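You operate a simulated robot arm through the tools that you are given. There is no shell and no other tool. Be economical: measure what you need, move in short steps, check, and stop when the job is done.

You are at the controls of a simulated two-armed robot. One attempt, no reset.

JOB
Take the stainless nut and put it on the top of the sliding grate. Then take the bracket on the service bench and put it away on the wall shelf beside the bench. Then put the large sleeve from the service bench on the white job card. Keep to this order. Set down upright: bracket.

The check looks at the end state, three seconds after you hand in, the way a careful person would. Anything else that was tipped, shoved, dropped, spilled or broken makes it a failure.

ROBOT AND FRAMES
Two 7-joint arms with fingered hands on one trunk, on a base that drives. Base frame: it is fixed to the floor where the robot stands at the start and does not move with it; the origin is under the middle of the robot, x ahead of it, y to its left, z up; the surface under the hand at the start is at about z = 800. Lengths are in mm, angles in degrees, forces in N, time in s.
The left shoulder is at the start at [39, 186, 1284], the right one opposite. With the tool pointing down near the work surface each hand reaches from about 100 to 720 mm from the robot's upright axis, wherever it stands, measured 20 degrees to its own side. Places, roughly: bracket [500, 2250, 750]; job card [750, 2750, 750]; large sleeve (6x6x7 cm) [400, 2400, 800]; stainless nut (6x5x3 cm) [800, -100, 800]; top of the sliding grate [600, -700, 800]; wall shelf beside the bench (14x52 cm) [-3620, 5800, 1280]. Payload 3.6 kg a hand.
The tool frame of a hand sits at the grasp point between the pads (the TCP): z along the fingers, y along the line on which they close. The tips reach 26 mm beyond it. The gripper opens to 88 mm. The gripper's body begins 30 mm behind the TCP. The gripper is a hand of 3 fingers: y runs from the thumb to the fingers, the wrist lies at [-17, -98, -164] in the tool frame.
Orientation is that of the tool frame in the base frame, as a unit quaternion [x, y, z, w]. With the fingers straight down and the wrist toward the robot, the tool's x, y and z point along [0, 1, 0], [1, 0, 0] and [0, 0, -1] of the base frame.

CONTROLS
- The arms move only by the tool apply_moves. It takes "left_plan", "right_plan" or both (then of equal length, played together; a hand with none holds still); each is a list of rows, each a list of 6 numbers: the shift along the tool's x, y, z in units of 150 mm (1.0 is 150 mm), then the turn, a rotation vector about the tool's x, y, z in units of 45 degrees (1.0 is 45 degrees). In form: [[tx, ty, tz, ax, ay, az], ...]. A call has 1 to 10 rows; each row is the pose to reach, as a shift and turn from the pose commanded when the call began, along the tool's axes at that moment. A call with a number of a shift or a turn outside -1 to 1 is refused whole. A row lasts 0.2 s, in which the tool goes at most 50 mm and 8.6 degrees; a call with a longer step from one row to the next is refused whole. Where a pose cannot be reached the arm comes as near as it can. A force on the tool above 40 N (or 10 N above the force at the start of the call, whichever is more), or a blocked arm, ends the call early, and 0.2 s more pass. In this call time passes only in rows, and 0.2 s behind the last. It gives the time, the measured TCP pose, the force on the tool (base axes), the opening and the grip force at its end, in the units of the frame above (readings bear some noise), with the torque about the TCP (base axes, N m) and any sound that the robot's microphone picked up.
- Cameras (640 x 400 px; columns grow to the right, rows downward): "scene" is now at [213.1, -35.3, 1160.3]; the picture's right is [-0.43, -0.90, -0.00], its down [-0.67, 0.32, -0.67] and it looks along [0.61, -0.29, -0.74] (base axes); focal length 214 px, centre (320, 200). "left" rides on the left gripper at [-56, -80, -102] in its tool frame; the picture's right is [-0.73, -0.32, 0.60], its down [0.62, -0.67, 0.41] and it looks along [0.27, 0.68, 0.69] (tool axes); focal length 247 px, centre (320, 200). "right" rides on the right gripper at [56, -80, -102] in its tool frame; the picture's right is [-0.73, 0.32, -0.60], its down [-0.62, -0.67, 0.41] and it looks along [-0.27, 0.68, 0.69] (tool axes); focal length 247 px, centre (320, 200). There is no depth. A picture from a camera that has moved, and an enlarged one, comes with that camera's place and axes in the base frame and with its lens.
- snapshot(camera): a new picture of that camera. No time passes.
- raise_lower(by): slides the trunk up (or, below 0, down) by that many mm; the arms and the scene camera ride with it, the base frame stays. It gives what a move gives, with no picture.
- drive_base(legs): drives the robot by 1 to 6 legs, each [ahead, left, turn to the left] in mm, mm and degrees, along the robot's own axes; the way and the turn of a leg run together, so that a leg with both is an arc; at most 1500 mm and 180 degrees a leg. The arms and the cameras ride along, it lands a little off, and it stops where it bumps. It gives what a move gives.
- set_fingers(fingers, thumb_bend, thumb_turn, hand): sets how far each is bent, from 0 (flat) to 100 (curled in); at 30 the hand is open as for a grip, at 70 the pads meet at the TCP. One left out holds its place. A second passes; each finger stops where it meets its share of the squeeze, and holds until it gets a number again. It is the only way to open and close the hand. It gives what a move gives, with no picture; readings hold the bend of each and the force on the fingers (four entries, about 0 where the hand has none), thumb and palm. thumb_turn goes from beside the hand (0) to across from the fingers (100), as for a grip.
- aim_head(pan, tilt): turns the head with the scene camera to pan (to the left, within 60 degrees either way) and tilt (down, from -29 to 69), counted from straight ahead of the robot. It gives what a move gives.
- close_up(camera, box): a new picture of the part [left, top, right, bottom] of that camera's present view, enlarged. No time passes.
- sign_off(): hands the job in; it is judged then, once.

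Work in short steps. Places have to be worked out from the pictures, the camera data and where the tool is seen: move nearer, look again, correct. Check each grasp and each placing, and mend what went wrong. You have 165 turns and 138 pictures in all, those below and enlarged ones among them. Open the grippers and draw the arms clear of the work before you hand the job in, unless the task says otherwise.

The tools are called after "Call:" by a JSON object that holds its "op" and its "data". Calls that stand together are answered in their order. apply_moves: Moves the arms, as the interface text tells. Its arguments: {"type":"object","properties":{"left_plan":{"type":"array","items":{"type":"array","items":{"type":"number"}}},"right_plan":{"type":"array","items":{"type":"array","items":{"type":"number"}}}},"required":[]} The other tools are called the same way: raise_lower (by) slides the trunk up or down; set_fingers (fingers, thumb_bend, thumb_turn, hand) moves the fingers one by one; drive_base (legs) drives the base; aim_head (pan, tilt) turns the head that bears the scene camera; snapshot (camera) takes a picture; close_up (camera, box) takes an enlarged picture of a part of a camera's view; sign_off () hands the job in.

At the start:

```text
time: 0.0
left_tcp_pos: [275.3, 115.9, 876.1]
left_tcp_rot: [0.668, 0.635, 0.183, -0.343]
left_contact_force: [1.6, 0.5, 0.4]
left_ft_torque: [-0.01, 0.07, 0.02]
left_grip_width: 87.9
left_finger_force: 0.1
left_shape: jaw
left_bend: [30.0, 30.0, 98.0]
left_finger forces: [0.1, 0.0, 0.1, 0.1, 0.1, 0.0]
right_tcp_pos: [315.0, -413.5, 1104.6]
right_tcp_rot: [0.706, 0.708, 0.0, 0.001]
right_contact_force: [0.4, 0.1, -0.1]
right_ft_torque: [0.0, 0.01, -0.01]
right_grip_width: 87.7
right_finger_force: 0.0
right_shape: jaw
right_bend: [30.0, 30.0, 98.0]
right_finger forces: [0.0, 0.0, 0.1, 0.0, 0.0, 0.1]
trunk travel left (down, up): [-427.0, 330.0]
robot x, y, heading: [1.2, 1.3, 0.1]
head pan, tilt: [-25.6, 47.7]
```

scene: 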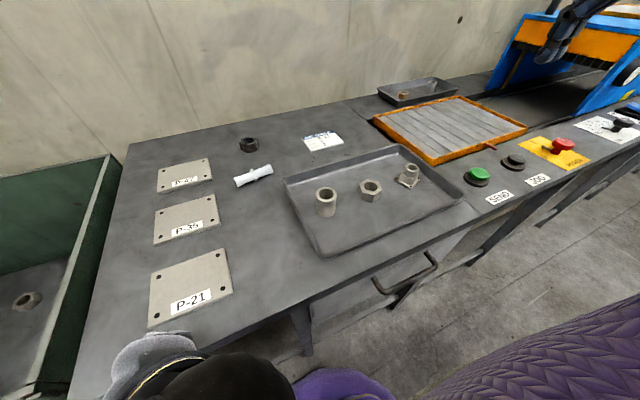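
right: 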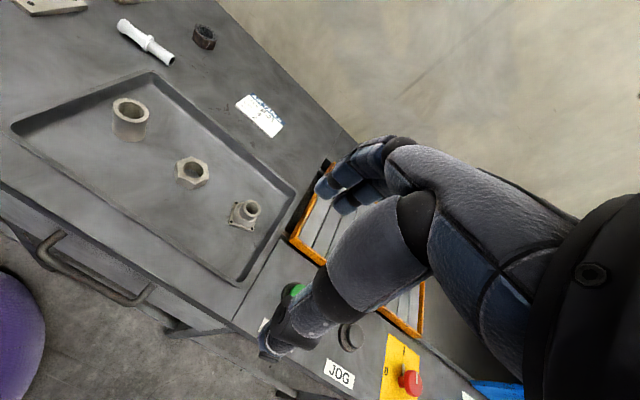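
left: 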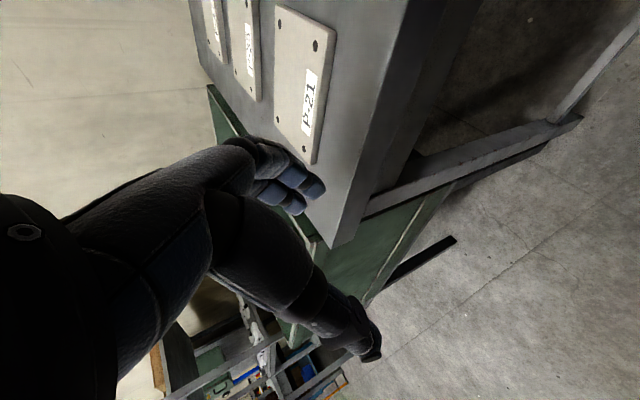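

The tray holds a light hex nut at about [490, -300], and a dark one lies at about [800, -80], so I'll enlarge both to tell which is stainless.

Call:
{"op": "close_up", "data": {"camera": "scene", "box": [210, 110, 370, 210]}}

Call:
{"op": "close_up", "data": {"camera": "scene", "box": [300, 140, 460, 240]}}

Call:
{"op": "close_up", "data": {"camera": "scene", "box": [360, 60, 560, 185]}}

```text
4.00 times, centred on (290, 160) of scene
camera zoom: at [213.1, -35.3, 1160.3], right [-0.43, -0.9, 0.0], down [-0.67, 0.32, -0.67], along [0.61, -0.29, -0.74], focal length 858 px, centre (440, 360)
```

zoom: 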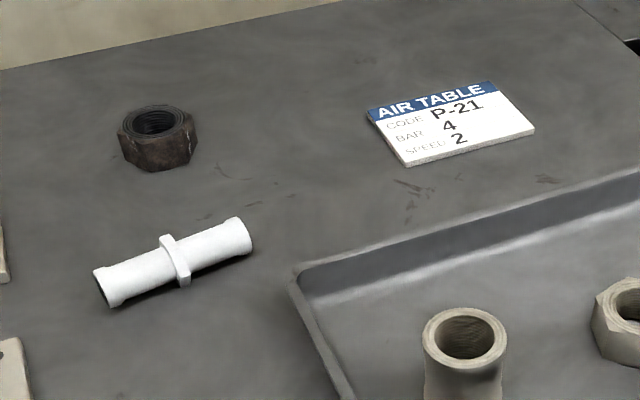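

```text
4.00 times, centred on (380, 190) of scene
camera zoom: at [213.1, -35.3, 1160.3], right [-0.43, -0.9, 0.0], down [-0.67, 0.32, -0.67], along [0.61, -0.29, -0.74], focal length 858 px, centre (80, 240)
```

zoom: 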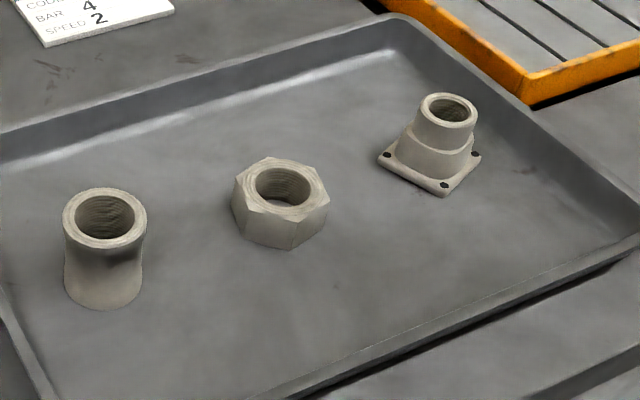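

```text
3.20 times, centred on (460, 122) of scene
camera zoom: at [213.1, -35.3, 1160.3], right [-0.43, -0.9, 0.0], down [-0.67, 0.32, -0.67], along [0.61, -0.29, -0.74], focal length 686 px, centre (-128, 448)
```

zoom: 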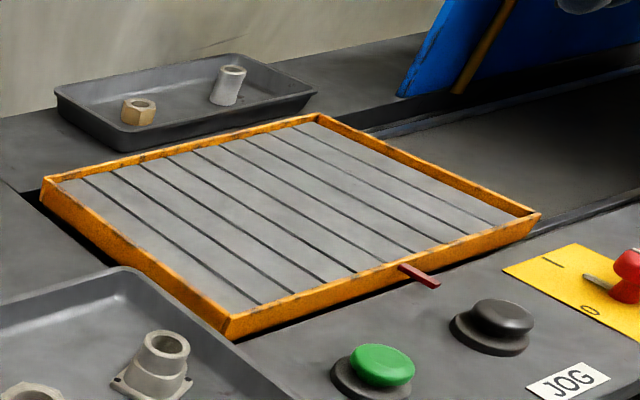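

The dark nut looks like blackened or rusty iron, the tray nut is light grey, and there's a brass-looking one in the far tray and another in the green bin. I'll look at more of them before choosing.

Call:
{"op": "close_up", "data": {"camera": "scene", "box": [0, 270, 80, 320]}}

Call:
{"op": "close_up", "data": {"camera": "right", "box": [80, 0, 280, 125]}}

Call:
{"op": "close_up", "data": {"camera": "right", "box": [100, 90, 292, 210]}}

```text
8.00 times, centred on (40, 295) of scene
camera zoom: at [213.1, -35.3, 1160.3], right [-0.43, -0.9, 0.0], down [-0.67, 0.32, -0.67], along [0.61, -0.29, -0.74], focal length 1716 px, centre (2560, -560)
```

zoom: 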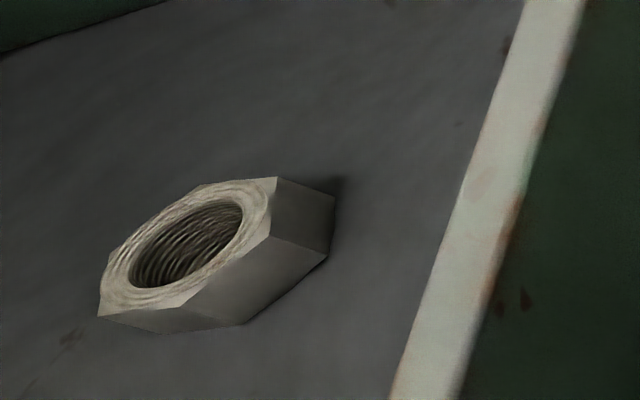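

```text
3.20 times, centred on (180, 62) of right
camera zoom: at [233.3, -355.9, 1206.0], right [0.32, -0.73, 0.6], down [-0.66, -0.62, -0.41], along [0.68, -0.27, -0.69], focal length 790 px, centre (768, 640)
```

zoom: 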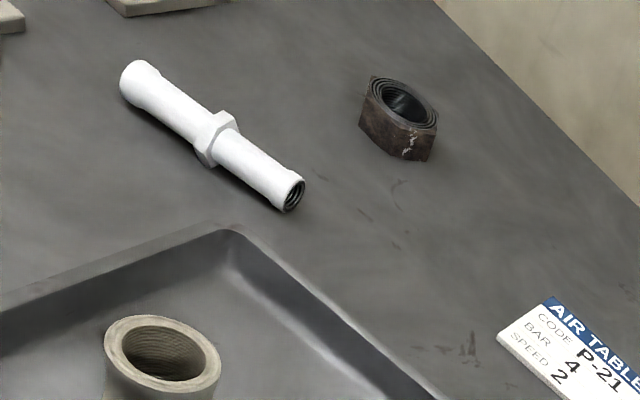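

```text
3.33 times, centred on (196, 150) of right
camera zoom: at [233.3, -355.9, 1206.0], right [0.32, -0.73, 0.6], down [-0.66, -0.62, -0.41], along [0.68, -0.27, -0.69], focal length 823 px, centre (733, 367)
```

zoom: 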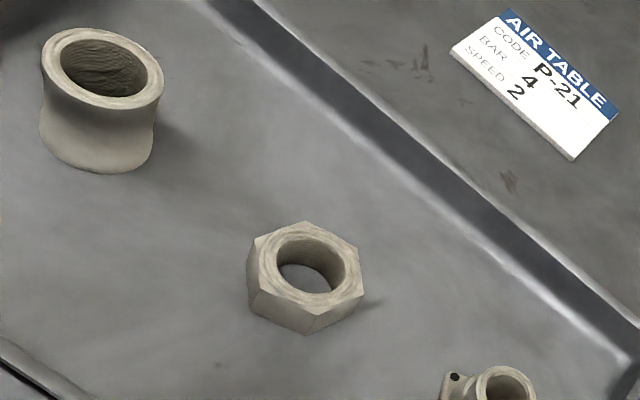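

The dark nut sits where the list says, but it looks rusty, so I need to know how reliable the listed places are. I'll look left at the service bench, where the objects are easier to tell apart.

Call:
{"op": "aim_head", "data": {"pan": 60, "tilt": 20}}

Call:
{"op": "snapshot", "data": {"camera": "scene"}}

```text
time: 1.6
left_tcp_pos: [275.1, 117.4, 875.6]
left_tcp_rot: [0.667, 0.635, 0.183, -0.344]
left_contact_force: [-0.2, 0.0, 0.1]
left_ft_torque: [-0.01, 0.02, 0.01]
left_grip_width: 88.0
left_finger_force: 0.1
left_shape: jaw
left_bend: [30.0, 30.0, 98.0]
left_finger forces: [0.0, 0.0, 0.0, 0.0, 0.0, 0.0]
right_tcp_pos: [314.6, -412.1, 1104.8]
right_tcp_rot: [0.707, 0.708, -0.001, 0.0]
right_contact_force: [0.0, 1.1, 0.0]
right_ft_torque: [0.0, 0.02, -0.03]
right_grip_width: 87.5
right_finger_force: 0.0
right_shape: jaw
right_bend: [30.0, 30.0, 98.0]
right_finger forces: [0.0, 0.0, 0.1, 0.0, 0.1, 0.1]
trunk travel left (down, up): [-427.0, 330.0]
robot x, y, heading: [-2.3, 0.4, -0.1]
head pan, tilt: [60.0, 20.0]
```

```text
128 pictures are left
camera scene: at [188.4, 79.5, 1202.7], right [0.87, -0.5, 0.0], down [-0.17, -0.3, -0.94], along [0.47, 0.81, -0.34], focal length 214 px, centre (320, 200)
```

scene: 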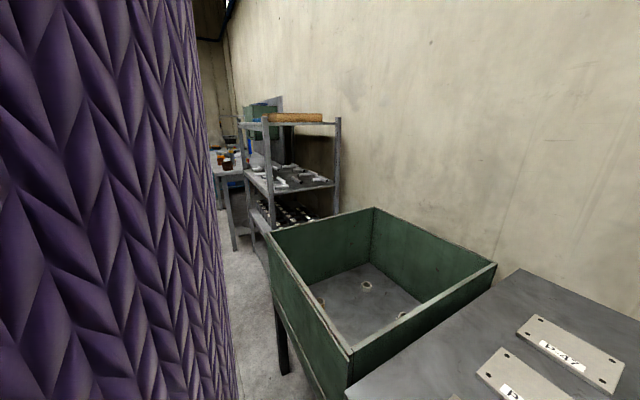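

The service bench is around (230,160), so I'll zoom there.

Call:
{"op": "close_up", "data": {"camera": "scene", "box": [200, 100, 296, 160]}}

Call:
{"op": "close_up", "data": {"camera": "scene", "box": [300, 240, 460, 340]}}

```text
6.67 times, centred on (248, 130) of scene
camera zoom: at [188.4, 79.5, 1202.7], right [0.87, -0.5, 0.0], down [-0.17, -0.3, -0.94], along [0.47, 0.81, -0.34], focal length 1430 px, centre (800, 667)
```

zoom: 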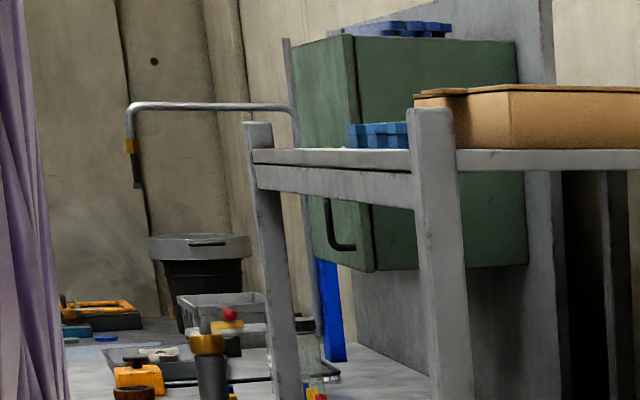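

```text
4.00 times, centred on (380, 290) of scene
camera zoom: at [188.4, 79.5, 1202.7], right [0.87, -0.5, 0.0], down [-0.17, -0.3, -0.94], along [0.47, 0.81, -0.34], focal length 858 px, centre (80, -160)
```

zoom: 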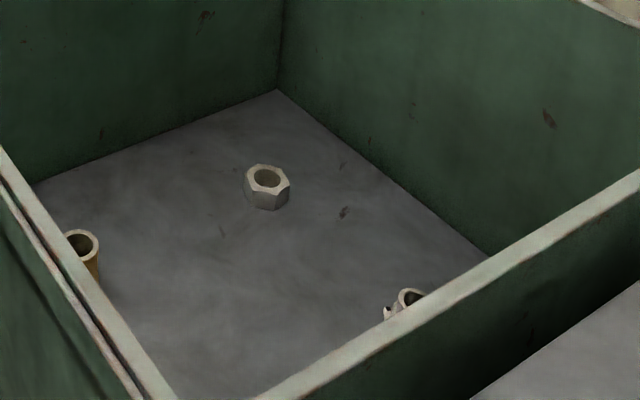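

Checking the lower part of the bench.

Call:
{"op": "close_up", "data": {"camera": "scene", "box": [200, 140, 280, 190]}}

```text
8.00 times, centred on (240, 165) of scene
camera zoom: at [188.4, 79.5, 1202.7], right [0.87, -0.5, 0.0], down [-0.17, -0.3, -0.94], along [0.47, 0.81, -0.34], focal length 1716 px, centre (960, 480)
```

zoom: 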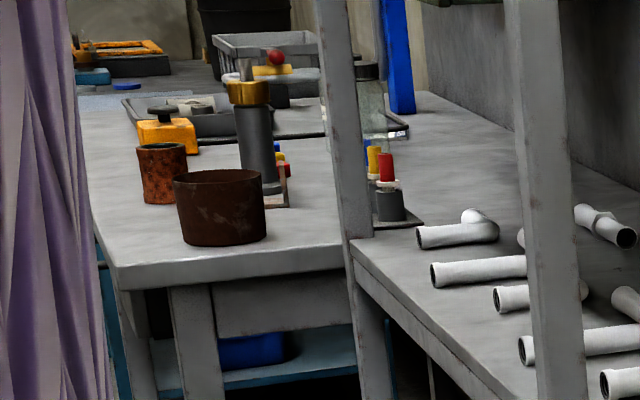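

The list seems to point at real objects but I can't verify it from here. I'll back off the bench a little and drive left to look at the service bench, which calibrates the listed places and scouts the later work.

Call:
{"op": "drive_base", "data": {"legs": [[-300, 0, 0], [0, 1300, 0]]}}

Call:
{"op": "snapshot", "data": {"camera": "scene"}}

```text
time: 9.7
left_tcp_pos: [-53.8, 1418.8, 876.5]
left_tcp_rot: [0.655, 0.648, 0.175, -0.346]
left_contact_force: [0.7, 0.1, 0.0]
left_ft_torque: [0.0, 0.01, 0.04]
left_grip_width: 87.6
left_finger_force: 0.0
left_shape: jaw
left_bend: [30.0, 30.0, 98.0]
left_finger forces: [0.1, 0.1, 0.1, 0.0, 0.0, 0.0]
right_tcp_pos: [3.1, 890.1, 1104.9]
right_tcp_rot: [0.694, 0.72, 0.0, 0.0]
right_contact_force: [0.1, 1.0, -0.7]
right_ft_torque: [0.01, -0.01, 0.02]
right_grip_width: 87.8
right_finger_force: 0.1
right_shape: jaw
right_bend: [30.0, 30.0, 98.0]
right_finger forces: [0.0, 0.0, 0.0, 0.1, 0.0, 0.0]
trunk travel left (down, up): [-427.0, 330.0]
robot x, y, heading: [-323.4, 1290.9, 1.8]
head pan, tilt: [60.0, 20.0]
```

```text
124 pictures are left
camera scene: at [-139.4, 1377.9, 1202.7], right [0.88, -0.47, 0.0], down [-0.16, -0.3, -0.94], along [0.44, 0.83, -0.34], focal length 214 px, centre (320, 200)
```

scene: 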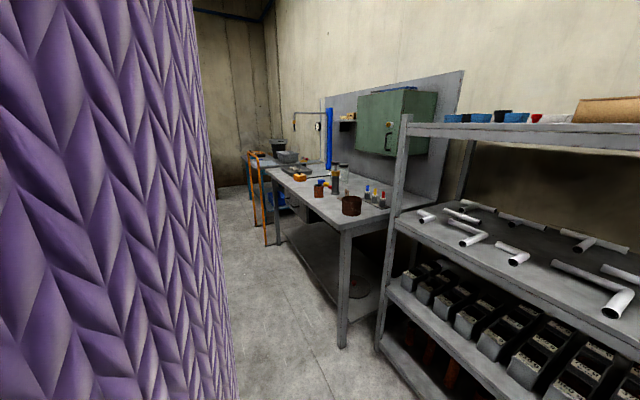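

The view is better here, so I'll zoom on the bench.

Call:
{"op": "close_up", "data": {"camera": "scene", "box": [240, 135, 400, 235]}}

```text
4.00 times, centred on (320, 185) of scene
camera zoom: at [-139.4, 1377.9, 1202.7], right [0.88, -0.47, 0.0], down [-0.16, -0.3, -0.94], along [0.44, 0.83, -0.34], focal length 858 px, centre (320, 260)
```

zoom: 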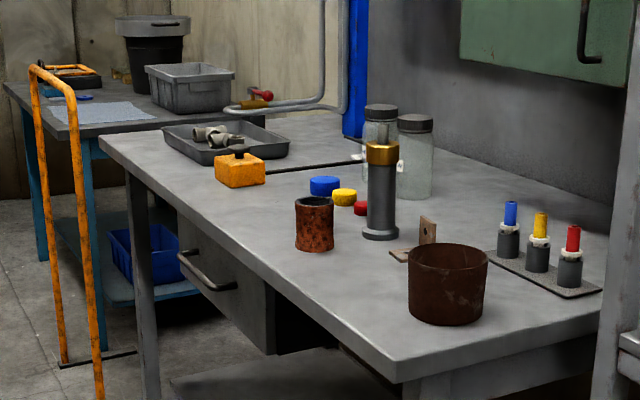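

The listed places fit the sleeve and bracket within about 50-100 mm. I'll go back toward the first table and look closely at the nuts, including the bin's.

Call:
{"op": "drive_base", "data": {"legs": [[0, -750, -1.8]]}}

Call:
{"op": "aim_head", "data": {"pan": 0, "tilt": 35}}

Call:
{"op": "snapshot", "data": {"camera": "scene"}}

```text
time: 13.9
left_tcp_pos: [-36.3, 626.7, 876.2]
left_tcp_rot: [0.667, 0.635, 0.182, -0.344]
left_contact_force: [-1.2, -0.1, 0.9]
left_ft_torque: [-0.01, 0.0, 0.02]
left_grip_width: 87.6
left_finger_force: 0.1
left_shape: jaw
left_bend: [30.0, 30.0, 98.0]
left_finger forces: [0.0, 0.0, 0.0, 0.1, 0.0, 0.1]
right_tcp_pos: [0.8, 95.6, 1103.7]
right_tcp_rot: [0.708, 0.706, 0.001, 0.0]
right_contact_force: [-0.5, 0.5, 0.4]
right_ft_torque: [0.04, 0.01, 0.01]
right_grip_width: 87.5
right_finger_force: 0.1
right_shape: jaw
right_bend: [30.0, 30.0, 98.0]
right_finger forces: [0.1, 0.0, 0.0, 0.0, 0.0, 0.0]
trunk travel left (down, up): [-427.0, 330.0]
robot x, y, heading: [-311.3, 510.5, -0.2]
head pan, tilt: [60.0, 20.0]
```

```text
time: 15.2
left_tcp_pos: [-36.3, 627.8, 875.5]
left_tcp_rot: [0.667, 0.635, 0.182, -0.344]
left_contact_force: [-0.4, 0.0, 0.0]
left_ft_torque: [0.01, 0.01, 0.02]
left_grip_width: 87.5
left_finger_force: 0.1
left_shape: jaw
left_bend: [30.0, 30.0, 98.0]
left_finger forces: [0.0, 0.1, 0.1, 0.1, 0.1, 0.0]
right_tcp_pos: [1.2, 96.7, 1105.2]
right_tcp_rot: [0.708, 0.707, 0.0, 0.0]
right_contact_force: [0.5, 0.0, 0.4]
right_ft_torque: [-0.02, -0.02, 0.0]
right_grip_width: 87.5
right_finger_force: 0.1
right_shape: jaw
right_bend: [30.0, 30.0, 98.0]
right_finger forces: [0.0, 0.0, 0.0, 0.0, 0.0, 0.0]
trunk travel left (down, up): [-427.0, 330.0]
robot x, y, heading: [-312.1, 511.0, -0.0]
head pan, tilt: [0.0, 35.0]
```

```text
122 pictures are left
camera scene: at [-82.4, 508.6, 1178.9], right [0.0, -1.0, 0.0], down [-0.57, 0.0, -0.82], along [0.82, 0.0, -0.57], focal length 214 px, centre (320, 200)
```

scene: 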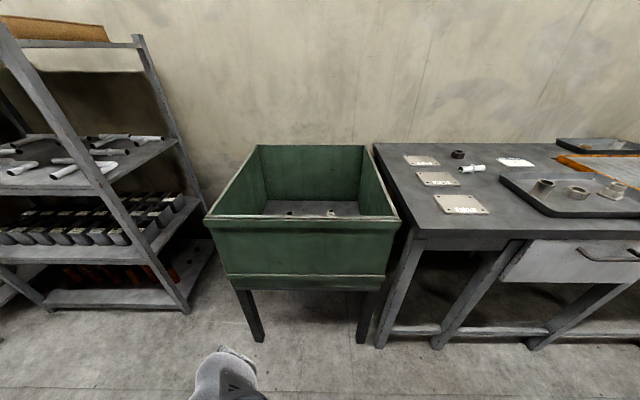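

I'll raise the trunk for a look into the bin from here.

Call:
{"op": "raise_lower", "data": {"by": 320}}

Call:
{"op": "close_up", "data": {"camera": "scene", "box": [230, 180, 390, 280]}}

Call:
{"op": "close_up", "data": {"camera": "scene", "box": [400, 170, 640, 320]}}

```text
time: 18.4
left_tcp_pos: [-30.8, 672.5, 1186.6]
left_tcp_rot: [0.648, 0.622, 0.228, -0.376]
left_contact_force: [0.5, -0.3, 0.1]
left_ft_torque: [0.02, 0.0, -0.01]
left_grip_width: 87.8
left_finger_force: 0.1
left_shape: jaw
left_bend: [30.0, 30.0, 98.0]
left_finger forces: [0.0, 0.0, 0.0, 0.0, 0.0, 0.1]
right_tcp_pos: [0.8, 97.1, 1423.4]
right_tcp_rot: [0.708, 0.706, 0.0, -0.001]
right_contact_force: [0.1, -0.7, 0.9]
right_ft_torque: [0.01, 0.01, 0.01]
right_grip_width: 87.8
right_finger_force: 0.1
right_shape: jaw
right_bend: [30.0, 30.0, 98.0]
right_finger forces: [0.0, 0.1, 0.1, 0.0, 0.0, 0.1]
trunk travel left (down, up): [-747.0, 10.0]
robot x, y, heading: [-311.6, 508.7, -0.3]
head pan, tilt: [0.0, 35.0]
```

```text
4.00 times, centred on (310, 230) of scene
camera zoom: at [-93.3, 508.6, 1505.2], right [0.0, -1.0, 0.0], down [-0.57, 0.0, -0.82], along [0.82, 0.0, -0.57], focal length 858 px, centre (360, 80)
```

zoom: 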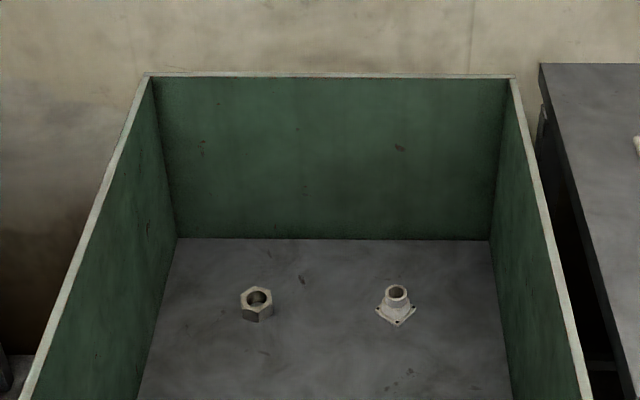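

```text
2.67 times, centred on (520, 245) of scene
camera zoom: at [-93.3, 508.6, 1505.2], right [0.0, -1.0, 0.0], down [-0.57, 0.0, -0.82], along [0.82, 0.0, -0.57], focal length 572 px, centre (-213, 80)
```

zoom: 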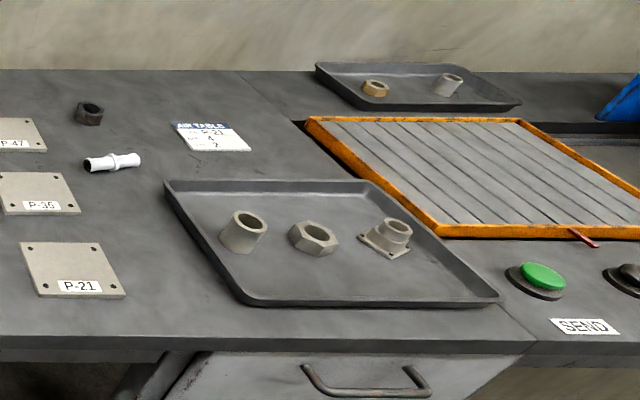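

There is a light nut in the bin as well as the tray, so light grey alone isn't unique. I'll return to the table at trunk +100 and inspect the dark nut closely with the hand camera.

Call:
{"op": "drive_base", "data": {"legs": [[0, -560, 0.3], [300, 0, 0]]}}

Call:
{"op": "raise_lower", "data": {"by": -300}}

Call:
{"op": "aim_head", "data": {"pan": -15, "tilt": 45}}

Call:
{"op": "snapshot", "data": {"camera": "scene"}}

Call:
{"op": "snapshot", "data": {"camera": "right"}}

```text
time: 23.3
left_tcp_pos: [259.2, 90.4, 1182.2]
left_tcp_rot: [0.656, 0.613, 0.225, -0.379]
left_contact_force: [0.8, -0.2, 0.1]
left_ft_torque: [0.0, 0.02, 0.03]
left_grip_width: 87.6
left_finger_force: 0.0
left_shape: jaw
left_bend: [30.0, 30.0, 98.0]
left_finger forces: [0.0, 0.0, 0.1, 0.0, 0.1, 0.0]
right_tcp_pos: [292.1, -484.3, 1424.4]
right_tcp_rot: [0.712, 0.702, -0.001, 0.0]
right_contact_force: [-1.4, 0.2, 0.4]
right_ft_torque: [0.0, 0.02, -0.04]
right_grip_width: 87.7
right_finger_force: 0.2
right_shape: jaw
right_bend: [30.0, 30.0, 98.0]
right_finger forces: [0.1, 0.0, 0.0, 0.0, 0.0, 0.1]
trunk travel left (down, up): [-747.0, 10.0]
robot x, y, heading: [-18.3, -68.4, -0.7]
head pan, tilt: [0.0, 35.0]
```

```text
time: 25.9
left_tcp_pos: [263.6, 139.4, 888.2]
left_tcp_rot: [0.639, 0.586, 0.278, -0.413]
left_contact_force: [-0.4, -0.3, -0.7]
left_ft_torque: [0.01, 0.02, 0.01]
left_grip_width: 87.7
left_finger_force: 0.0
left_shape: jaw
left_bend: [30.0, 30.0, 98.0]
left_finger forces: [0.1, 0.0, 0.0, 0.0, 0.0, 0.1]
right_tcp_pos: [294.2, -484.0, 1135.2]
right_tcp_rot: [0.712, 0.702, -0.001, 0.0]
right_contact_force: [0.9, 0.4, 0.1]
right_ft_torque: [0.0, -0.02, 0.0]
right_grip_width: 87.7
right_finger_force: 0.2
right_shape: jaw
right_bend: [30.0, 30.0, 98.0]
right_finger forces: [0.0, 0.0, 0.0, 0.0, 0.0, 0.0]
trunk travel left (down, up): [-459.0, 299.0]
robot x, y, heading: [-15.2, -67.2, -0.9]
head pan, tilt: [0.0, 35.0]
stopped: the arm was blocked; the commanded pose is now the measured one
```

```text
time: 26.7
left_tcp_pos: [263.9, 137.7, 887.5]
left_tcp_rot: [0.639, 0.586, 0.278, -0.414]
left_contact_force: [-0.3, 0.0, 0.1]
left_ft_torque: [-0.02, -0.02, -0.02]
left_grip_width: 87.6
left_finger_force: 0.0
left_shape: jaw
left_bend: [30.0, 30.0, 98.0]
left_finger forces: [0.1, 0.0, 0.1, 0.0, 0.0, 0.0]
right_tcp_pos: [293.5, -483.9, 1136.0]
right_tcp_rot: [0.712, 0.702, -0.001, 0.0]
right_contact_force: [0.2, -0.9, -0.7]
right_ft_torque: [0.0, 0.02, -0.02]
right_grip_width: 87.9
right_finger_force: 0.1
right_shape: jaw
right_bend: [30.0, 30.0, 98.0]
right_finger forces: [0.1, 0.0, 0.0, 0.0, 0.0, 0.0]
trunk travel left (down, up): [-459.0, 299.0]
robot x, y, heading: [-17.6, -64.1, -1.1]
head pan, tilt: [-15.0, 45.0]
```

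```text
119 pictures are left
camera scene: at [201.5, -92.3, 1197.3], right [-0.27, -0.96, 0.0], down [-0.68, 0.19, -0.71], along [0.68, -0.19, -0.71], focal length 214 px, centre (320, 200)
```

scene: 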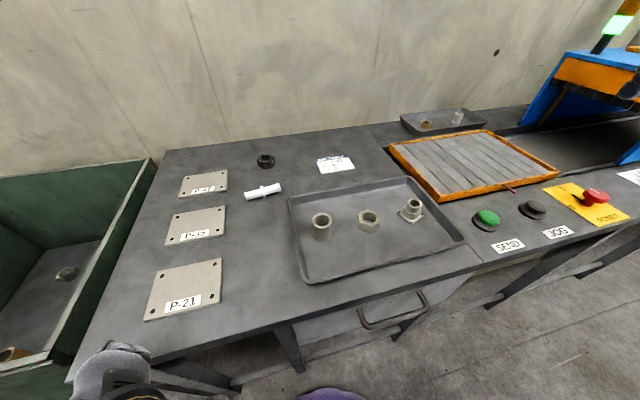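

```text
118 pictures are left
camera right: at [212.9, -426.2, 1237.4], right [0.31, -0.74, 0.6], down [-0.67, -0.61, -0.41], along [0.67, -0.28, -0.69], focal length 247 px, centre (320, 200)
```

right: 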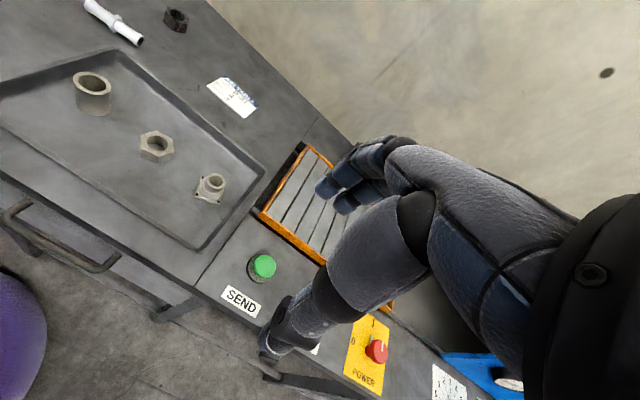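

Something blocked the last of the trunk descent (probably the left hand near the table edge), so I'll lift the left hand and meanwhile bring the right hand toward the dark nut for a close look.

Call:
{"op": "apply_moves", "data": {"left_plan": [[0.17, -0.04, -0.1, 0, 0, 0], [0.34, -0.08, -0.2, 0, 0, 0], [0.5, -0.12, -0.3, 0, 0, 0], [0.67, -0.16, -0.4, 0, 0, 0], [0.84, -0.2, -0.5, 0, 0, 0]], "right_plan": [[0.2, 0.2, 0.04, 0, 0, 0], [0.4, 0.4, 0.08, 0, 0, 0], [0.6, 0.6, 0.12, 0, 0, 0], [0.8, 0.8, 0.16, 0, 0, 0], [1.0, 1.0, 0.2, 0, 0, 0]]}}

Call:
{"op": "apply_moves", "data": {"right_plan": [[0.2, 0.2, 0.1, 0, 0, 0], [0.4, 0.4, 0.2, 0, 0, 0], [0.6, 0.6, 0.3, 0, 0, 0], [0.8, 0.8, 0.4, 0, 0, 0], [1.0, 1.0, 0.5, 0, 0, 0]]}}

Call:
{"op": "snapshot", "data": {"camera": "right"}}

```text
time: 27.7
left_tcp_pos: [267.2, 183.1, 957.4]
left_tcp_rot: [0.615, 0.512, 0.327, -0.504]
left_contact_force: [0.0, 0.2, -0.4]
left_ft_torque: [-0.05, 0.02, 0.0]
left_grip_width: 87.7
left_finger_force: 0.1
left_shape: jaw
left_bend: [30.0, 30.0, 98.0]
left_finger forces: [0.1, 0.0, 0.0, 0.1, 0.0, 0.0]
right_tcp_pos: [398.0, -378.7, 1112.9]
right_tcp_rot: [0.713, 0.701, -0.001, 0.001]
right_contact_force: [0.8, -0.3, 0.0]
right_ft_torque: [0.01, -0.02, -0.01]
right_grip_width: 87.8
right_finger_force: 0.2
right_shape: jaw
right_bend: [30.0, 30.0, 98.0]
right_finger forces: [0.0, 0.0, 0.0, 0.0, 0.0, 0.0]
trunk travel left (down, up): [-459.0, 299.0]
robot x, y, heading: [-17.3, -67.3, -0.7]
head pan, tilt: [-15.0, 45.0]
stopped in row 4 (left hand): the arm was blocked; the commanded pose is now the measured one
```

```text
time: 28.9
left_tcp_pos: [267.0, 182.1, 958.4]
left_tcp_rot: [0.615, 0.512, 0.325, -0.504]
left_contact_force: [0.0, -0.9, 0.0]
left_ft_torque: [-0.02, 0.01, -0.02]
left_grip_width: 87.9
left_finger_force: 0.0
left_shape: jaw
left_bend: [30.0, 30.0, 98.0]
left_finger forces: [0.0, 0.0, 0.0, 0.0, 0.1, 0.1]
right_tcp_pos: [553.1, -230.5, 1039.7]
right_tcp_rot: [0.713, 0.702, -0.001, 0.0]
right_contact_force: [0.4, -0.1, 0.0]
right_ft_torque: [0.0, 0.02, -0.04]
right_grip_width: 87.9
right_finger_force: 0.2
right_shape: jaw
right_bend: [30.0, 30.0, 98.0]
right_finger forces: [0.0, 0.0, 0.0, 0.1, 0.0, 0.0]
trunk travel left (down, up): [-459.0, 299.0]
robot x, y, heading: [-15.9, -68.3, -1.2]
head pan, tilt: [-15.0, 45.0]
```

```text
117 pictures are left
camera right: at [472.1, -171.5, 1139.9], right [0.31, -0.74, 0.6], down [-0.67, -0.61, -0.41], along [0.67, -0.28, -0.69], focal length 247 px, centre (320, 200)
```

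right: 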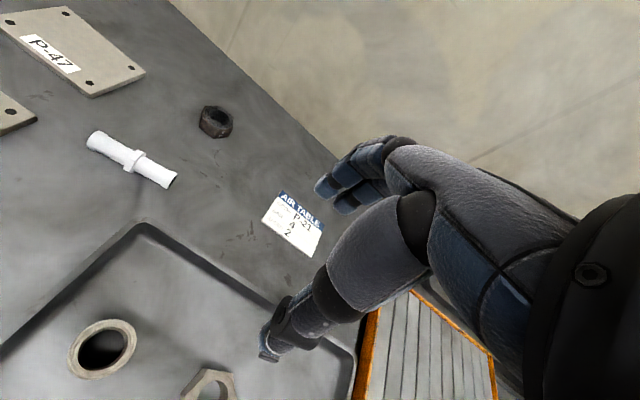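

Zooming on the dark nut, and on the brass-looking one in the scene view.

Call:
{"op": "close_up", "data": {"camera": "right", "box": [183, 98, 247, 138]}}

Call:
{"op": "close_up", "data": {"camera": "scene", "box": [395, 100, 491, 160]}}

Call:
{"op": "close_up", "data": {"camera": "right", "box": [160, 350, 240, 400]}}

```text
10.00 times, centred on (215, 118) of right
camera zoom: at [472.1, -171.5, 1139.9], right [0.31, -0.74, 0.6], down [-0.67, -0.61, -0.41], along [0.67, -0.28, -0.69], focal length 2470 px, centre (1370, 1020)
```

zoom: 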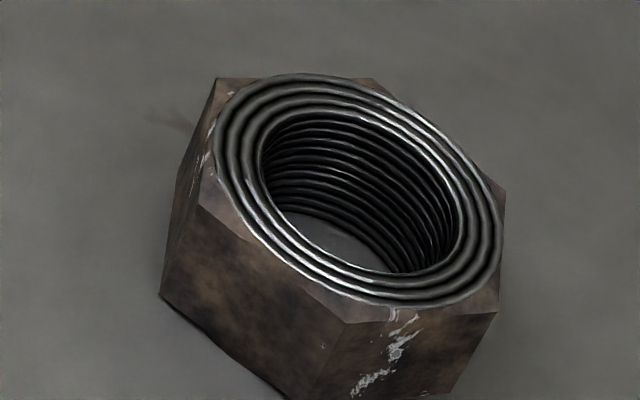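

```text
6.67 times, centred on (443, 130) of scene
camera zoom: at [202.0, -91.5, 1197.2], right [-0.27, -0.96, 0.0], down [-0.68, 0.19, -0.71], along [0.68, -0.19, -0.71], focal length 1430 px, centre (-500, 667)
```

zoom: 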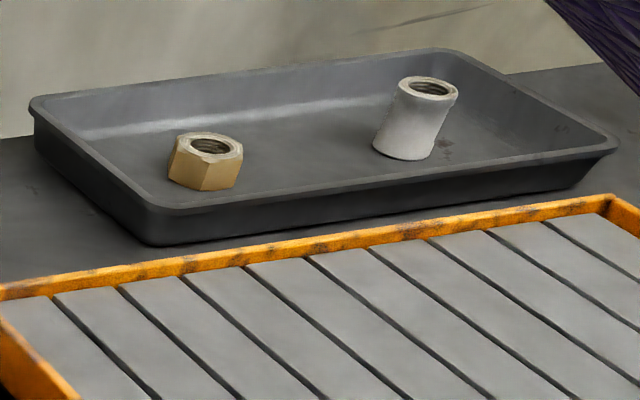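

```text
8.00 times, centred on (200, 375) of right
camera zoom: at [472.1, -171.5, 1139.9], right [0.31, -0.74, 0.6], down [-0.67, -0.61, -0.41], along [0.67, -0.28, -0.69], focal length 1976 px, centre (1280, -1200)
```

zoom: 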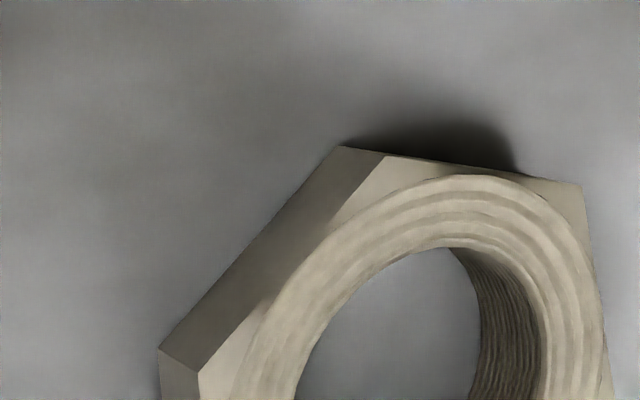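

The dark nut has a bright metallic threaded face, is the only one of its kind, and lies right at the listed place [800,-100], so I take it as the stainless nut. It's at about [785,-80], which is out of reach from here, so I'll edge the base forward.

Call:
{"op": "drive_base", "data": {"legs": [[120, 0, 1]]}}

Call:
{"op": "snapshot", "data": {"camera": "scene"}}

Call:
{"op": "snapshot", "data": {"camera": "right"}}

```text
time: 30.0
left_tcp_pos: [333.2, 182.8, 958.7]
left_tcp_rot: [0.611, 0.516, 0.325, -0.504]
left_contact_force: [-0.4, -0.1, 0.3]
left_ft_torque: [-0.01, -0.03, 0.0]
left_grip_width: 87.8
left_finger_force: 0.0
left_shape: jaw
left_bend: [30.0, 30.0, 98.0]
left_finger forces: [0.1, 0.1, 0.0, 0.0, 0.0, 0.1]
right_tcp_pos: [622.9, -228.5, 1040.3]
right_tcp_rot: [0.71, 0.704, 0.001, 0.002]
right_contact_force: [0.1, -0.4, 0.2]
right_ft_torque: [-0.02, -0.04, -0.03]
right_grip_width: 87.8
right_finger_force: 0.1
right_shape: jaw
right_bend: [30.0, 30.0, 98.0]
right_finger forces: [0.0, 0.0, 0.0, 0.0, 0.0, 0.1]
trunk travel left (down, up): [-459.0, 299.0]
robot x, y, heading: [55.5, -67.0, -0.1]
head pan, tilt: [-15.0, 45.0]
stopped in leg 1: the robot was blocked; the commanded pose is now the measured one
```

```text
113 pictures are left
camera scene: at [270.3, -92.8, 1197.6], right [-0.26, -0.96, 0.0], down [-0.68, 0.19, -0.71], along [0.68, -0.19, -0.71], focal length 214 px, centre (320, 200)
```

scene: 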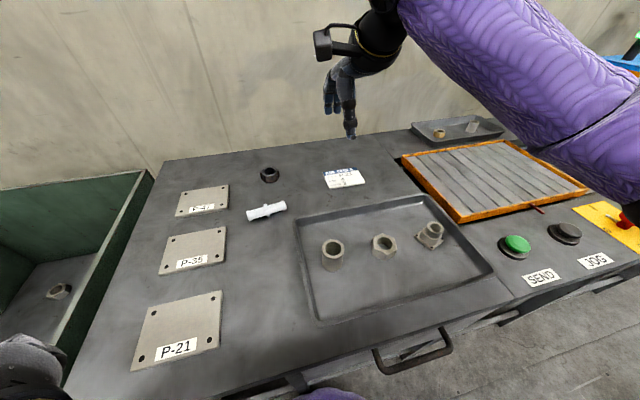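

```text
112 pictures are left
camera right: at [541.6, -170.6, 1141.9], right [0.31, -0.74, 0.6], down [-0.67, -0.62, -0.41], along [0.68, -0.27, -0.68], focal length 247 px, centre (320, 200)
```

right: 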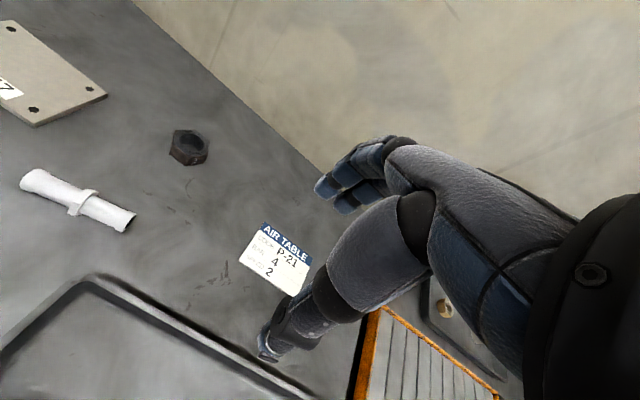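

The base is blocked at x≈55 by the table. The nut is at about [778,-78,815], so I need a lower trunk and/or a tilt. First I'll bring the left arm to a tidy raised, fingers-down pose (in two halves).

Call:
{"op": "apply_moves", "data": {"left_plan": [[0.2, -0.05, -0.05, 0, 0, 0], [0.45, -0.12, 0.05, -0.03, -0.14, -0.015], [0.6, -0.2, 0.2, -0.06, -0.28, -0.03], [0.75, -0.3, 0.4, -0.1, -0.44, -0.05], [0.9, -0.4, 0.6, -0.13, -0.6, -0.07], [1.0, -0.46, 0.75, -0.17, -0.77, -0.09]]}}

Call:
{"op": "snapshot", "data": {"camera": "left"}}

```text
time: 31.4
left_tcp_pos: [360.2, 370.3, 1051.6]
left_tcp_rot: [0.695, 0.641, 0.177, -0.274]
left_contact_force: [-0.2, 1.0, 0.1]
left_ft_torque: [-0.04, -0.01, 0.0]
left_grip_width: 87.5
left_finger_force: 0.1
left_shape: jaw
left_bend: [30.0, 30.0, 98.0]
left_finger forces: [0.0, 0.0, 0.0, 0.0, 0.1, 0.0]
left hand out of reach, approached as far as the arm can: row 4, 5, 6
right_tcp_pos: [624.5, -226.5, 1041.1]
right_tcp_rot: [0.71, 0.704, 0.0, 0.002]
right_contact_force: [0.0, 0.5, -0.4]
right_ft_torque: [-0.02, -0.02, 0.02]
right_grip_width: 87.9
right_finger_force: 0.1
right_shape: jaw
right_bend: [30.0, 30.0, 98.0]
right_finger forces: [0.1, 0.1, 0.0, 0.0, 0.0, 0.1]
trunk travel left (down, up): [-459.0, 299.0]
robot x, y, heading: [54.0, -71.4, -0.1]
head pan, tilt: [-15.0, 45.0]
```

```text
111 pictures are left
camera left: at [285.8, 265.8, 1111.2], right [-0.46, -0.21, -0.86], down [-0.63, 0.76, 0.15], along [0.63, 0.61, -0.49], focal length 247 px, centre (320, 200)
```

left: 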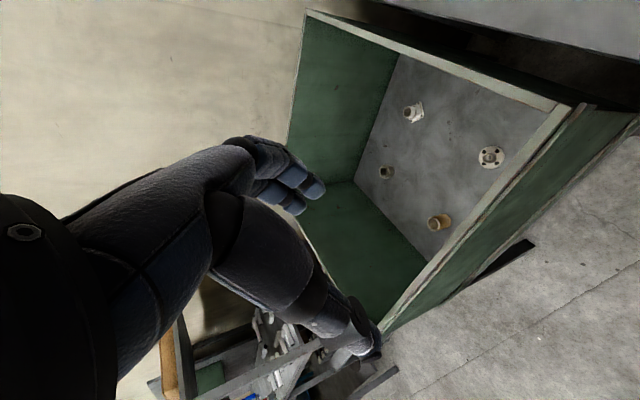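

The left hand is now halfway, above the bin's edge, so I'll finish turning it fingers-down and raise it.

Call:
{"op": "apply_moves", "data": {"left_plan": [[0.1, -0.03, -0.14, -0.03, -0.15, -0.02], [0.2, -0.05, -0.27, -0.07, -0.32, -0.04], [0.3, -0.08, -0.4, -0.11, -0.49, -0.06], [0.4, -0.1, -0.54, -0.15, -0.66, -0.08], [0.52, -0.13, -0.68, -0.18, -0.83, -0.1]]}}

```text
time: 32.8
left_tcp_pos: [325.2, 363.5, 1122.8]
left_tcp_rot: [0.704, 0.701, -0.08, -0.082]
left_contact_force: [-0.3, -0.4, 0.6]
left_ft_torque: [0.01, -0.02, -0.01]
left_grip_width: 88.0
left_finger_force: 0.2
left_shape: jaw
left_bend: [30.0, 30.0, 97.0]
left_finger forces: [0.1, 0.1, 0.1, 0.0, 0.0, 0.0]
left hand out of reach, approached as far as the arm can: row 1, 2, 3
right_tcp_pos: [624.3, -228.7, 1040.0]
right_tcp_rot: [0.71, 0.705, 0.002, 0.0]
right_contact_force: [-0.5, -0.3, -0.7]
right_ft_torque: [0.02, -0.02, -0.04]
right_grip_width: 87.8
right_finger_force: 0.1
right_shape: jaw
right_bend: [30.0, 30.0, 98.0]
right_finger forces: [0.0, 0.0, 0.1, 0.1, 0.1, 0.0]
trunk travel left (down, up): [-459.0, 299.0]
robot x, y, heading: [56.0, -70.5, 0.2]
head pan, tilt: [-15.0, 45.0]
stopped in row 5 (left hand): the arm was blocked; the commanded pose is now the measured one
```

The left hand is now up at z 1123. The zoom gives the nut centre as [772,-84] with its flats facing ±x, which suits a straight grasp. I'll shift the base left to line up the shoulder and lift the right hand before lowering the trunk.

Call:
{"op": "apply_moves", "data": {"right_plan": [[0, 0, -0.3, 0, 0, 0], [0.1, 0.1, -0.55, 0, 0, 0]]}}

Call:
{"op": "drive_base", "data": {"legs": [[-8, 0, 0], [0, 110, 0]]}}

Call:
{"op": "raise_lower", "data": {"by": -150}}

Call:
{"op": "snapshot", "data": {"camera": "scene"}}

```text
time: 33.4
left_tcp_pos: [325.8, 366.3, 1122.1]
left_tcp_rot: [0.704, 0.701, -0.08, -0.081]
left_contact_force: [-0.4, 0.6, -0.7]
left_ft_torque: [0.0, 0.01, -0.01]
left_grip_width: 87.6
left_finger_force: 0.1
left_shape: jaw
left_bend: [30.0, 30.0, 97.0]
left_finger forces: [0.0, 0.0, 0.0, 0.0, 0.0, 0.1]
right_tcp_pos: [641.2, -211.6, 1122.6]
right_tcp_rot: [0.709, 0.705, 0.0, 0.001]
right_contact_force: [-0.6, 0.7, 0.3]
right_ft_torque: [-0.01, 0.03, 0.02]
right_grip_width: 87.6
right_finger_force: 0.0
right_shape: jaw
right_bend: [30.0, 30.0, 98.0]
right_finger forces: [0.0, 0.0, 0.1, 0.0, 0.0, 0.0]
trunk travel left (down, up): [-459.0, 299.0]
robot x, y, heading: [59.1, -71.8, -0.5]
head pan, tilt: [-15.0, 45.0]
```

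```text
time: 34.9
left_tcp_pos: [316.9, 475.0, 1122.0]
left_tcp_rot: [0.703, 0.702, -0.08, -0.081]
left_contact_force: [-0.4, -0.6, -0.5]
left_ft_torque: [0.01, -0.02, -0.03]
left_grip_width: 88.0
left_finger_force: 0.0
left_shape: jaw
left_bend: [30.0, 30.0, 97.0]
left_finger forces: [0.1, 0.1, 0.1, 0.1, 0.0, 0.0]
right_tcp_pos: [633.5, -102.5, 1121.5]
right_tcp_rot: [0.708, 0.706, -0.001, 0.001]
right_contact_force: [0.1, 1.0, 0.0]
right_ft_torque: [-0.01, 0.0, -0.03]
right_grip_width: 87.7
right_finger_force: 0.0
right_shape: jaw
right_bend: [30.0, 30.0, 98.0]
right_finger forces: [0.0, 0.0, 0.1, 0.0, 0.0, 0.0]
trunk travel left (down, up): [-459.0, 299.0]
robot x, y, heading: [50.0, 40.3, -0.1]
head pan, tilt: [-15.0, 45.0]
```

```text
time: 36.6
left_tcp_pos: [316.8, 473.5, 973.2]
left_tcp_rot: [0.703, 0.702, -0.079, -0.081]
left_contact_force: [-0.1, -0.5, 0.6]
left_ft_torque: [0.0, 0.02, -0.01]
left_grip_width: 88.1
left_finger_force: 0.1
left_shape: jaw
left_bend: [30.0, 30.0, 97.0]
left_finger forces: [0.0, 0.0, 0.0, 0.1, 0.1, 0.1]
right_tcp_pos: [633.0, -103.4, 972.3]
right_tcp_rot: [0.708, 0.706, 0.001, 0.001]
right_contact_force: [-0.2, 0.0, 1.1]
right_ft_torque: [-0.01, -0.04, 0.0]
right_grip_width: 87.6
right_finger_force: 0.0
right_shape: jaw
right_bend: [30.0, 30.0, 98.0]
right_finger forces: [0.0, 0.0, 0.1, 0.0, 0.0, 0.1]
trunk travel left (down, up): [-309.0, 449.0]
robot x, y, heading: [46.6, 37.8, -0.0]
head pan, tilt: [-15.0, 45.0]
```

```text
110 pictures are left
camera scene: at [282.1, 16.7, 1037.6], right [-0.26, -0.97, 0.0], down [-0.68, 0.19, -0.71], along [0.68, -0.19, -0.71], focal length 214 px, centre (320, 200)
```

scene: 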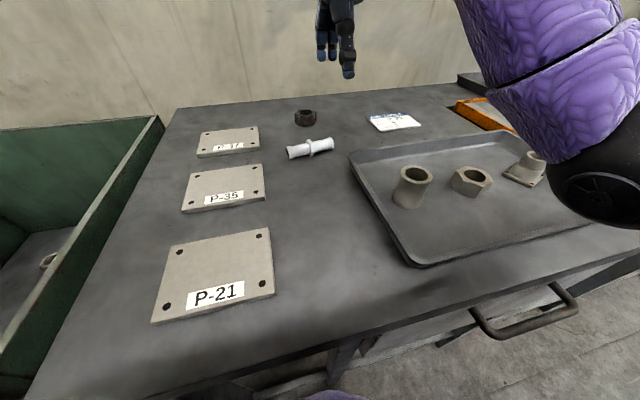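

The nut, the hand and the elbow are clear of things. I'll move the right hand to hover over the nut at [772,-84,930].

Call:
{"op": "apply_moves", "data": {"right_plan": [[0.04, 0.3, 0.05, 0, 0, 0], [0.08, 0.6, 0.12, 0, 0, 0], [0.127, 0.927, 0.28, 0, 0, 0]]}}

Call:
{"op": "snapshot", "data": {"camera": "right"}}

Call:
{"op": "snapshot", "data": {"camera": "scene"}}

```text
refused: row 3 steps farther than a row can; nothing moved
```

```text
109 pictures are left
camera right: at [551.3, -46.2, 1073.8], right [0.31, -0.74, 0.6], down [-0.67, -0.62, -0.41], along [0.68, -0.27, -0.68], focal length 247 px, centre (320, 200)
```

right: 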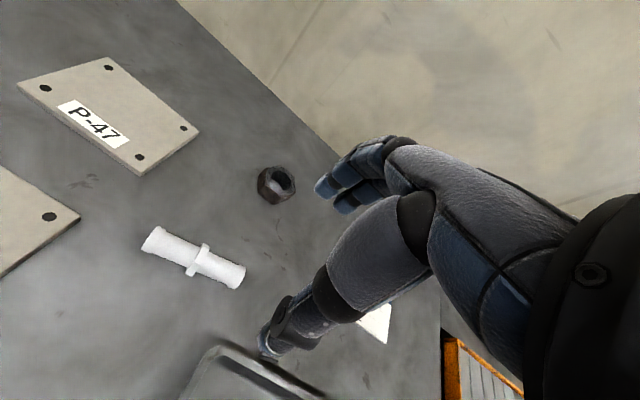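

```text
108 pictures are left
camera scene: at [282.1, 16.7, 1037.6], right [-0.26, -0.97, 0.0], down [-0.68, 0.19, -0.71], along [0.68, -0.19, -0.71], focal length 214 px, centre (320, 200)
```

scene: 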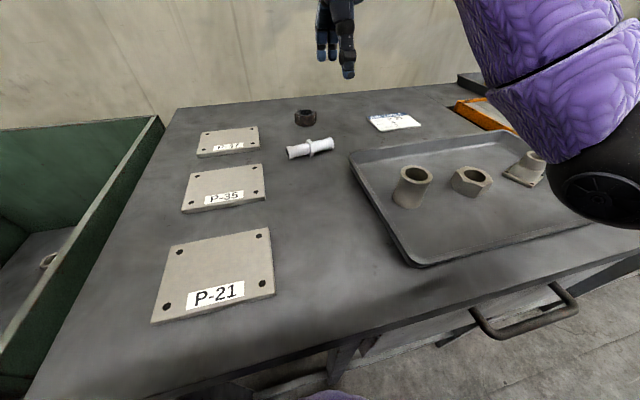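

The step was too long, so I'll use more rows. This view agrees with the nut at [773,-81].

Call:
{"op": "apply_moves", "data": {"right_plan": [[0.04, 0.3, 0.05, 0, 0, 0], [0.08, 0.6, 0.12, 0, 0, 0], [0.12, 0.8, 0.2, 0, 0, 0], [0.14, 0.927, 0.28, 0, 0, 0]]}}

Call:
{"op": "snapshot", "data": {"camera": "right"}}

Call:
{"op": "snapshot", "data": {"camera": "scene"}}

```text
time: 37.6
left_tcp_pos: [317.2, 473.4, 974.1]
left_tcp_rot: [0.703, 0.702, -0.08, -0.081]
left_contact_force: [0.4, -0.2, 0.2]
left_ft_torque: [-0.01, 0.01, 0.0]
left_grip_width: 87.9
left_finger_force: 0.1
left_shape: jaw
left_bend: [30.0, 30.0, 97.0]
left_finger forces: [0.0, 0.0, 0.1, 0.0, 0.0, 0.1]
right_tcp_pos: [772.4, -79.7, 931.1]
right_tcp_rot: [0.708, 0.706, 0.001, 0.001]
right_contact_force: [0.2, -0.3, -0.5]
right_ft_torque: [-0.02, 0.03, 0.0]
right_grip_width: 87.7
right_finger_force: 0.1
right_shape: jaw
right_bend: [30.0, 30.0, 98.0]
right_finger forces: [0.1, 0.0, 0.1, 0.0, 0.0, 0.0]
trunk travel left (down, up): [-309.0, 449.0]
robot x, y, heading: [49.0, 42.4, -0.2]
head pan, tilt: [-15.0, 45.0]
```

```text
107 pictures are left
camera right: at [691.8, -23.7, 1032.5], right [0.31, -0.74, 0.6], down [-0.67, -0.62, -0.41], along [0.68, -0.27, -0.69], focal length 247 px, centre (320, 200)
```

right: 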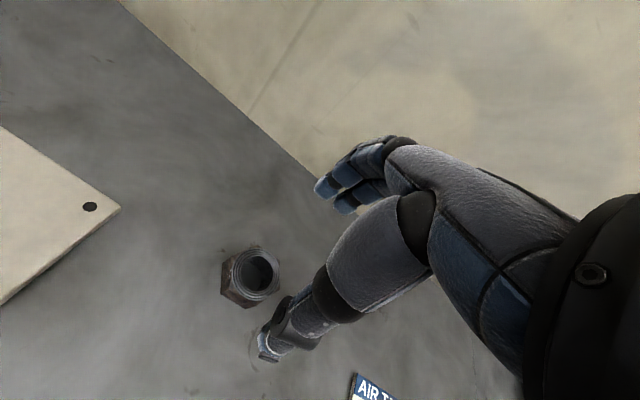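

```text
106 pictures are left
camera scene: at [282.5, 16.7, 1037.3], right [-0.26, -0.97, 0.0], down [-0.68, 0.19, -0.71], along [0.68, -0.19, -0.71], focal length 214 px, centre (320, 200)
```

scene: 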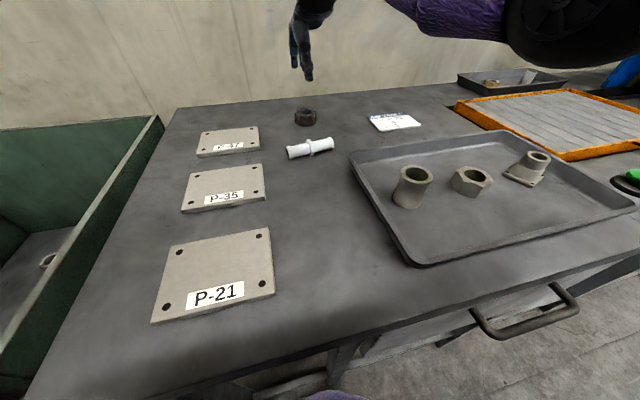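

The TCP is about over the nut (nut ≈[774,-77]). I'll descend part way and look again.

Call:
{"op": "apply_moves", "data": {"right_plan": [[0, 0.01, 0.2, 0, 0, 0], [0.01, 0.01, 0.4, 0, 0, 0]]}}

Call:
{"op": "snapshot", "data": {"camera": "right"}}

Call:
{"op": "close_up", "data": {"camera": "scene", "box": [256, 40, 352, 140]}}

```text
time: 38.2
left_tcp_pos: [316.6, 474.2, 972.7]
left_tcp_rot: [0.703, 0.702, -0.08, -0.081]
left_contact_force: [-0.5, -0.1, 0.6]
left_ft_torque: [-0.01, -0.03, 0.01]
left_grip_width: 87.7
left_finger_force: 0.0
left_shape: jaw
left_bend: [30.0, 30.0, 97.0]
left_finger forces: [0.1, 0.0, 0.0, 0.1, 0.0, 0.0]
right_tcp_pos: [773.7, -82.0, 870.0]
right_tcp_rot: [0.709, 0.705, 0.001, 0.002]
right_contact_force: [-0.1, -0.3, 0.1]
right_ft_torque: [0.01, -0.01, 0.0]
right_grip_width: 87.9
right_finger_force: 0.0
right_shape: jaw
right_bend: [30.0, 30.0, 98.0]
right_finger forces: [0.0, 0.1, 0.0, 0.0, 0.0, 0.0]
trunk travel left (down, up): [-309.0, 449.0]
robot x, y, heading: [48.0, 38.6, -0.0]
head pan, tilt: [-15.0, 45.0]
```

```text
105 pictures are left
camera right: at [692.6, -24.6, 971.2], right [0.31, -0.74, 0.6], down [-0.67, -0.62, -0.41], along [0.68, -0.27, -0.69], focal length 247 px, centre (320, 200)
```

right: 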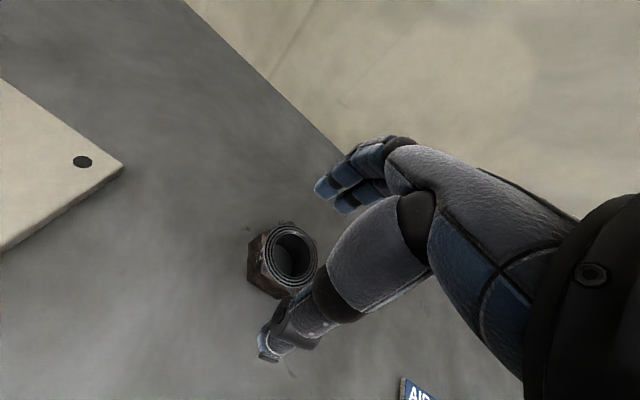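

```text
4.00 times, centred on (304, 90) of scene
camera zoom: at [282.5, 16.6, 1037.3], right [-0.26, -0.97, 0.0], down [-0.68, 0.19, -0.71], along [0.68, -0.19, -0.71], focal length 858 px, centre (384, 640)
```

zoom: 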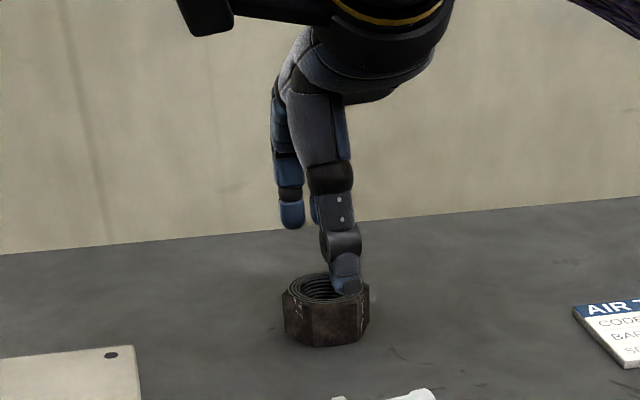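

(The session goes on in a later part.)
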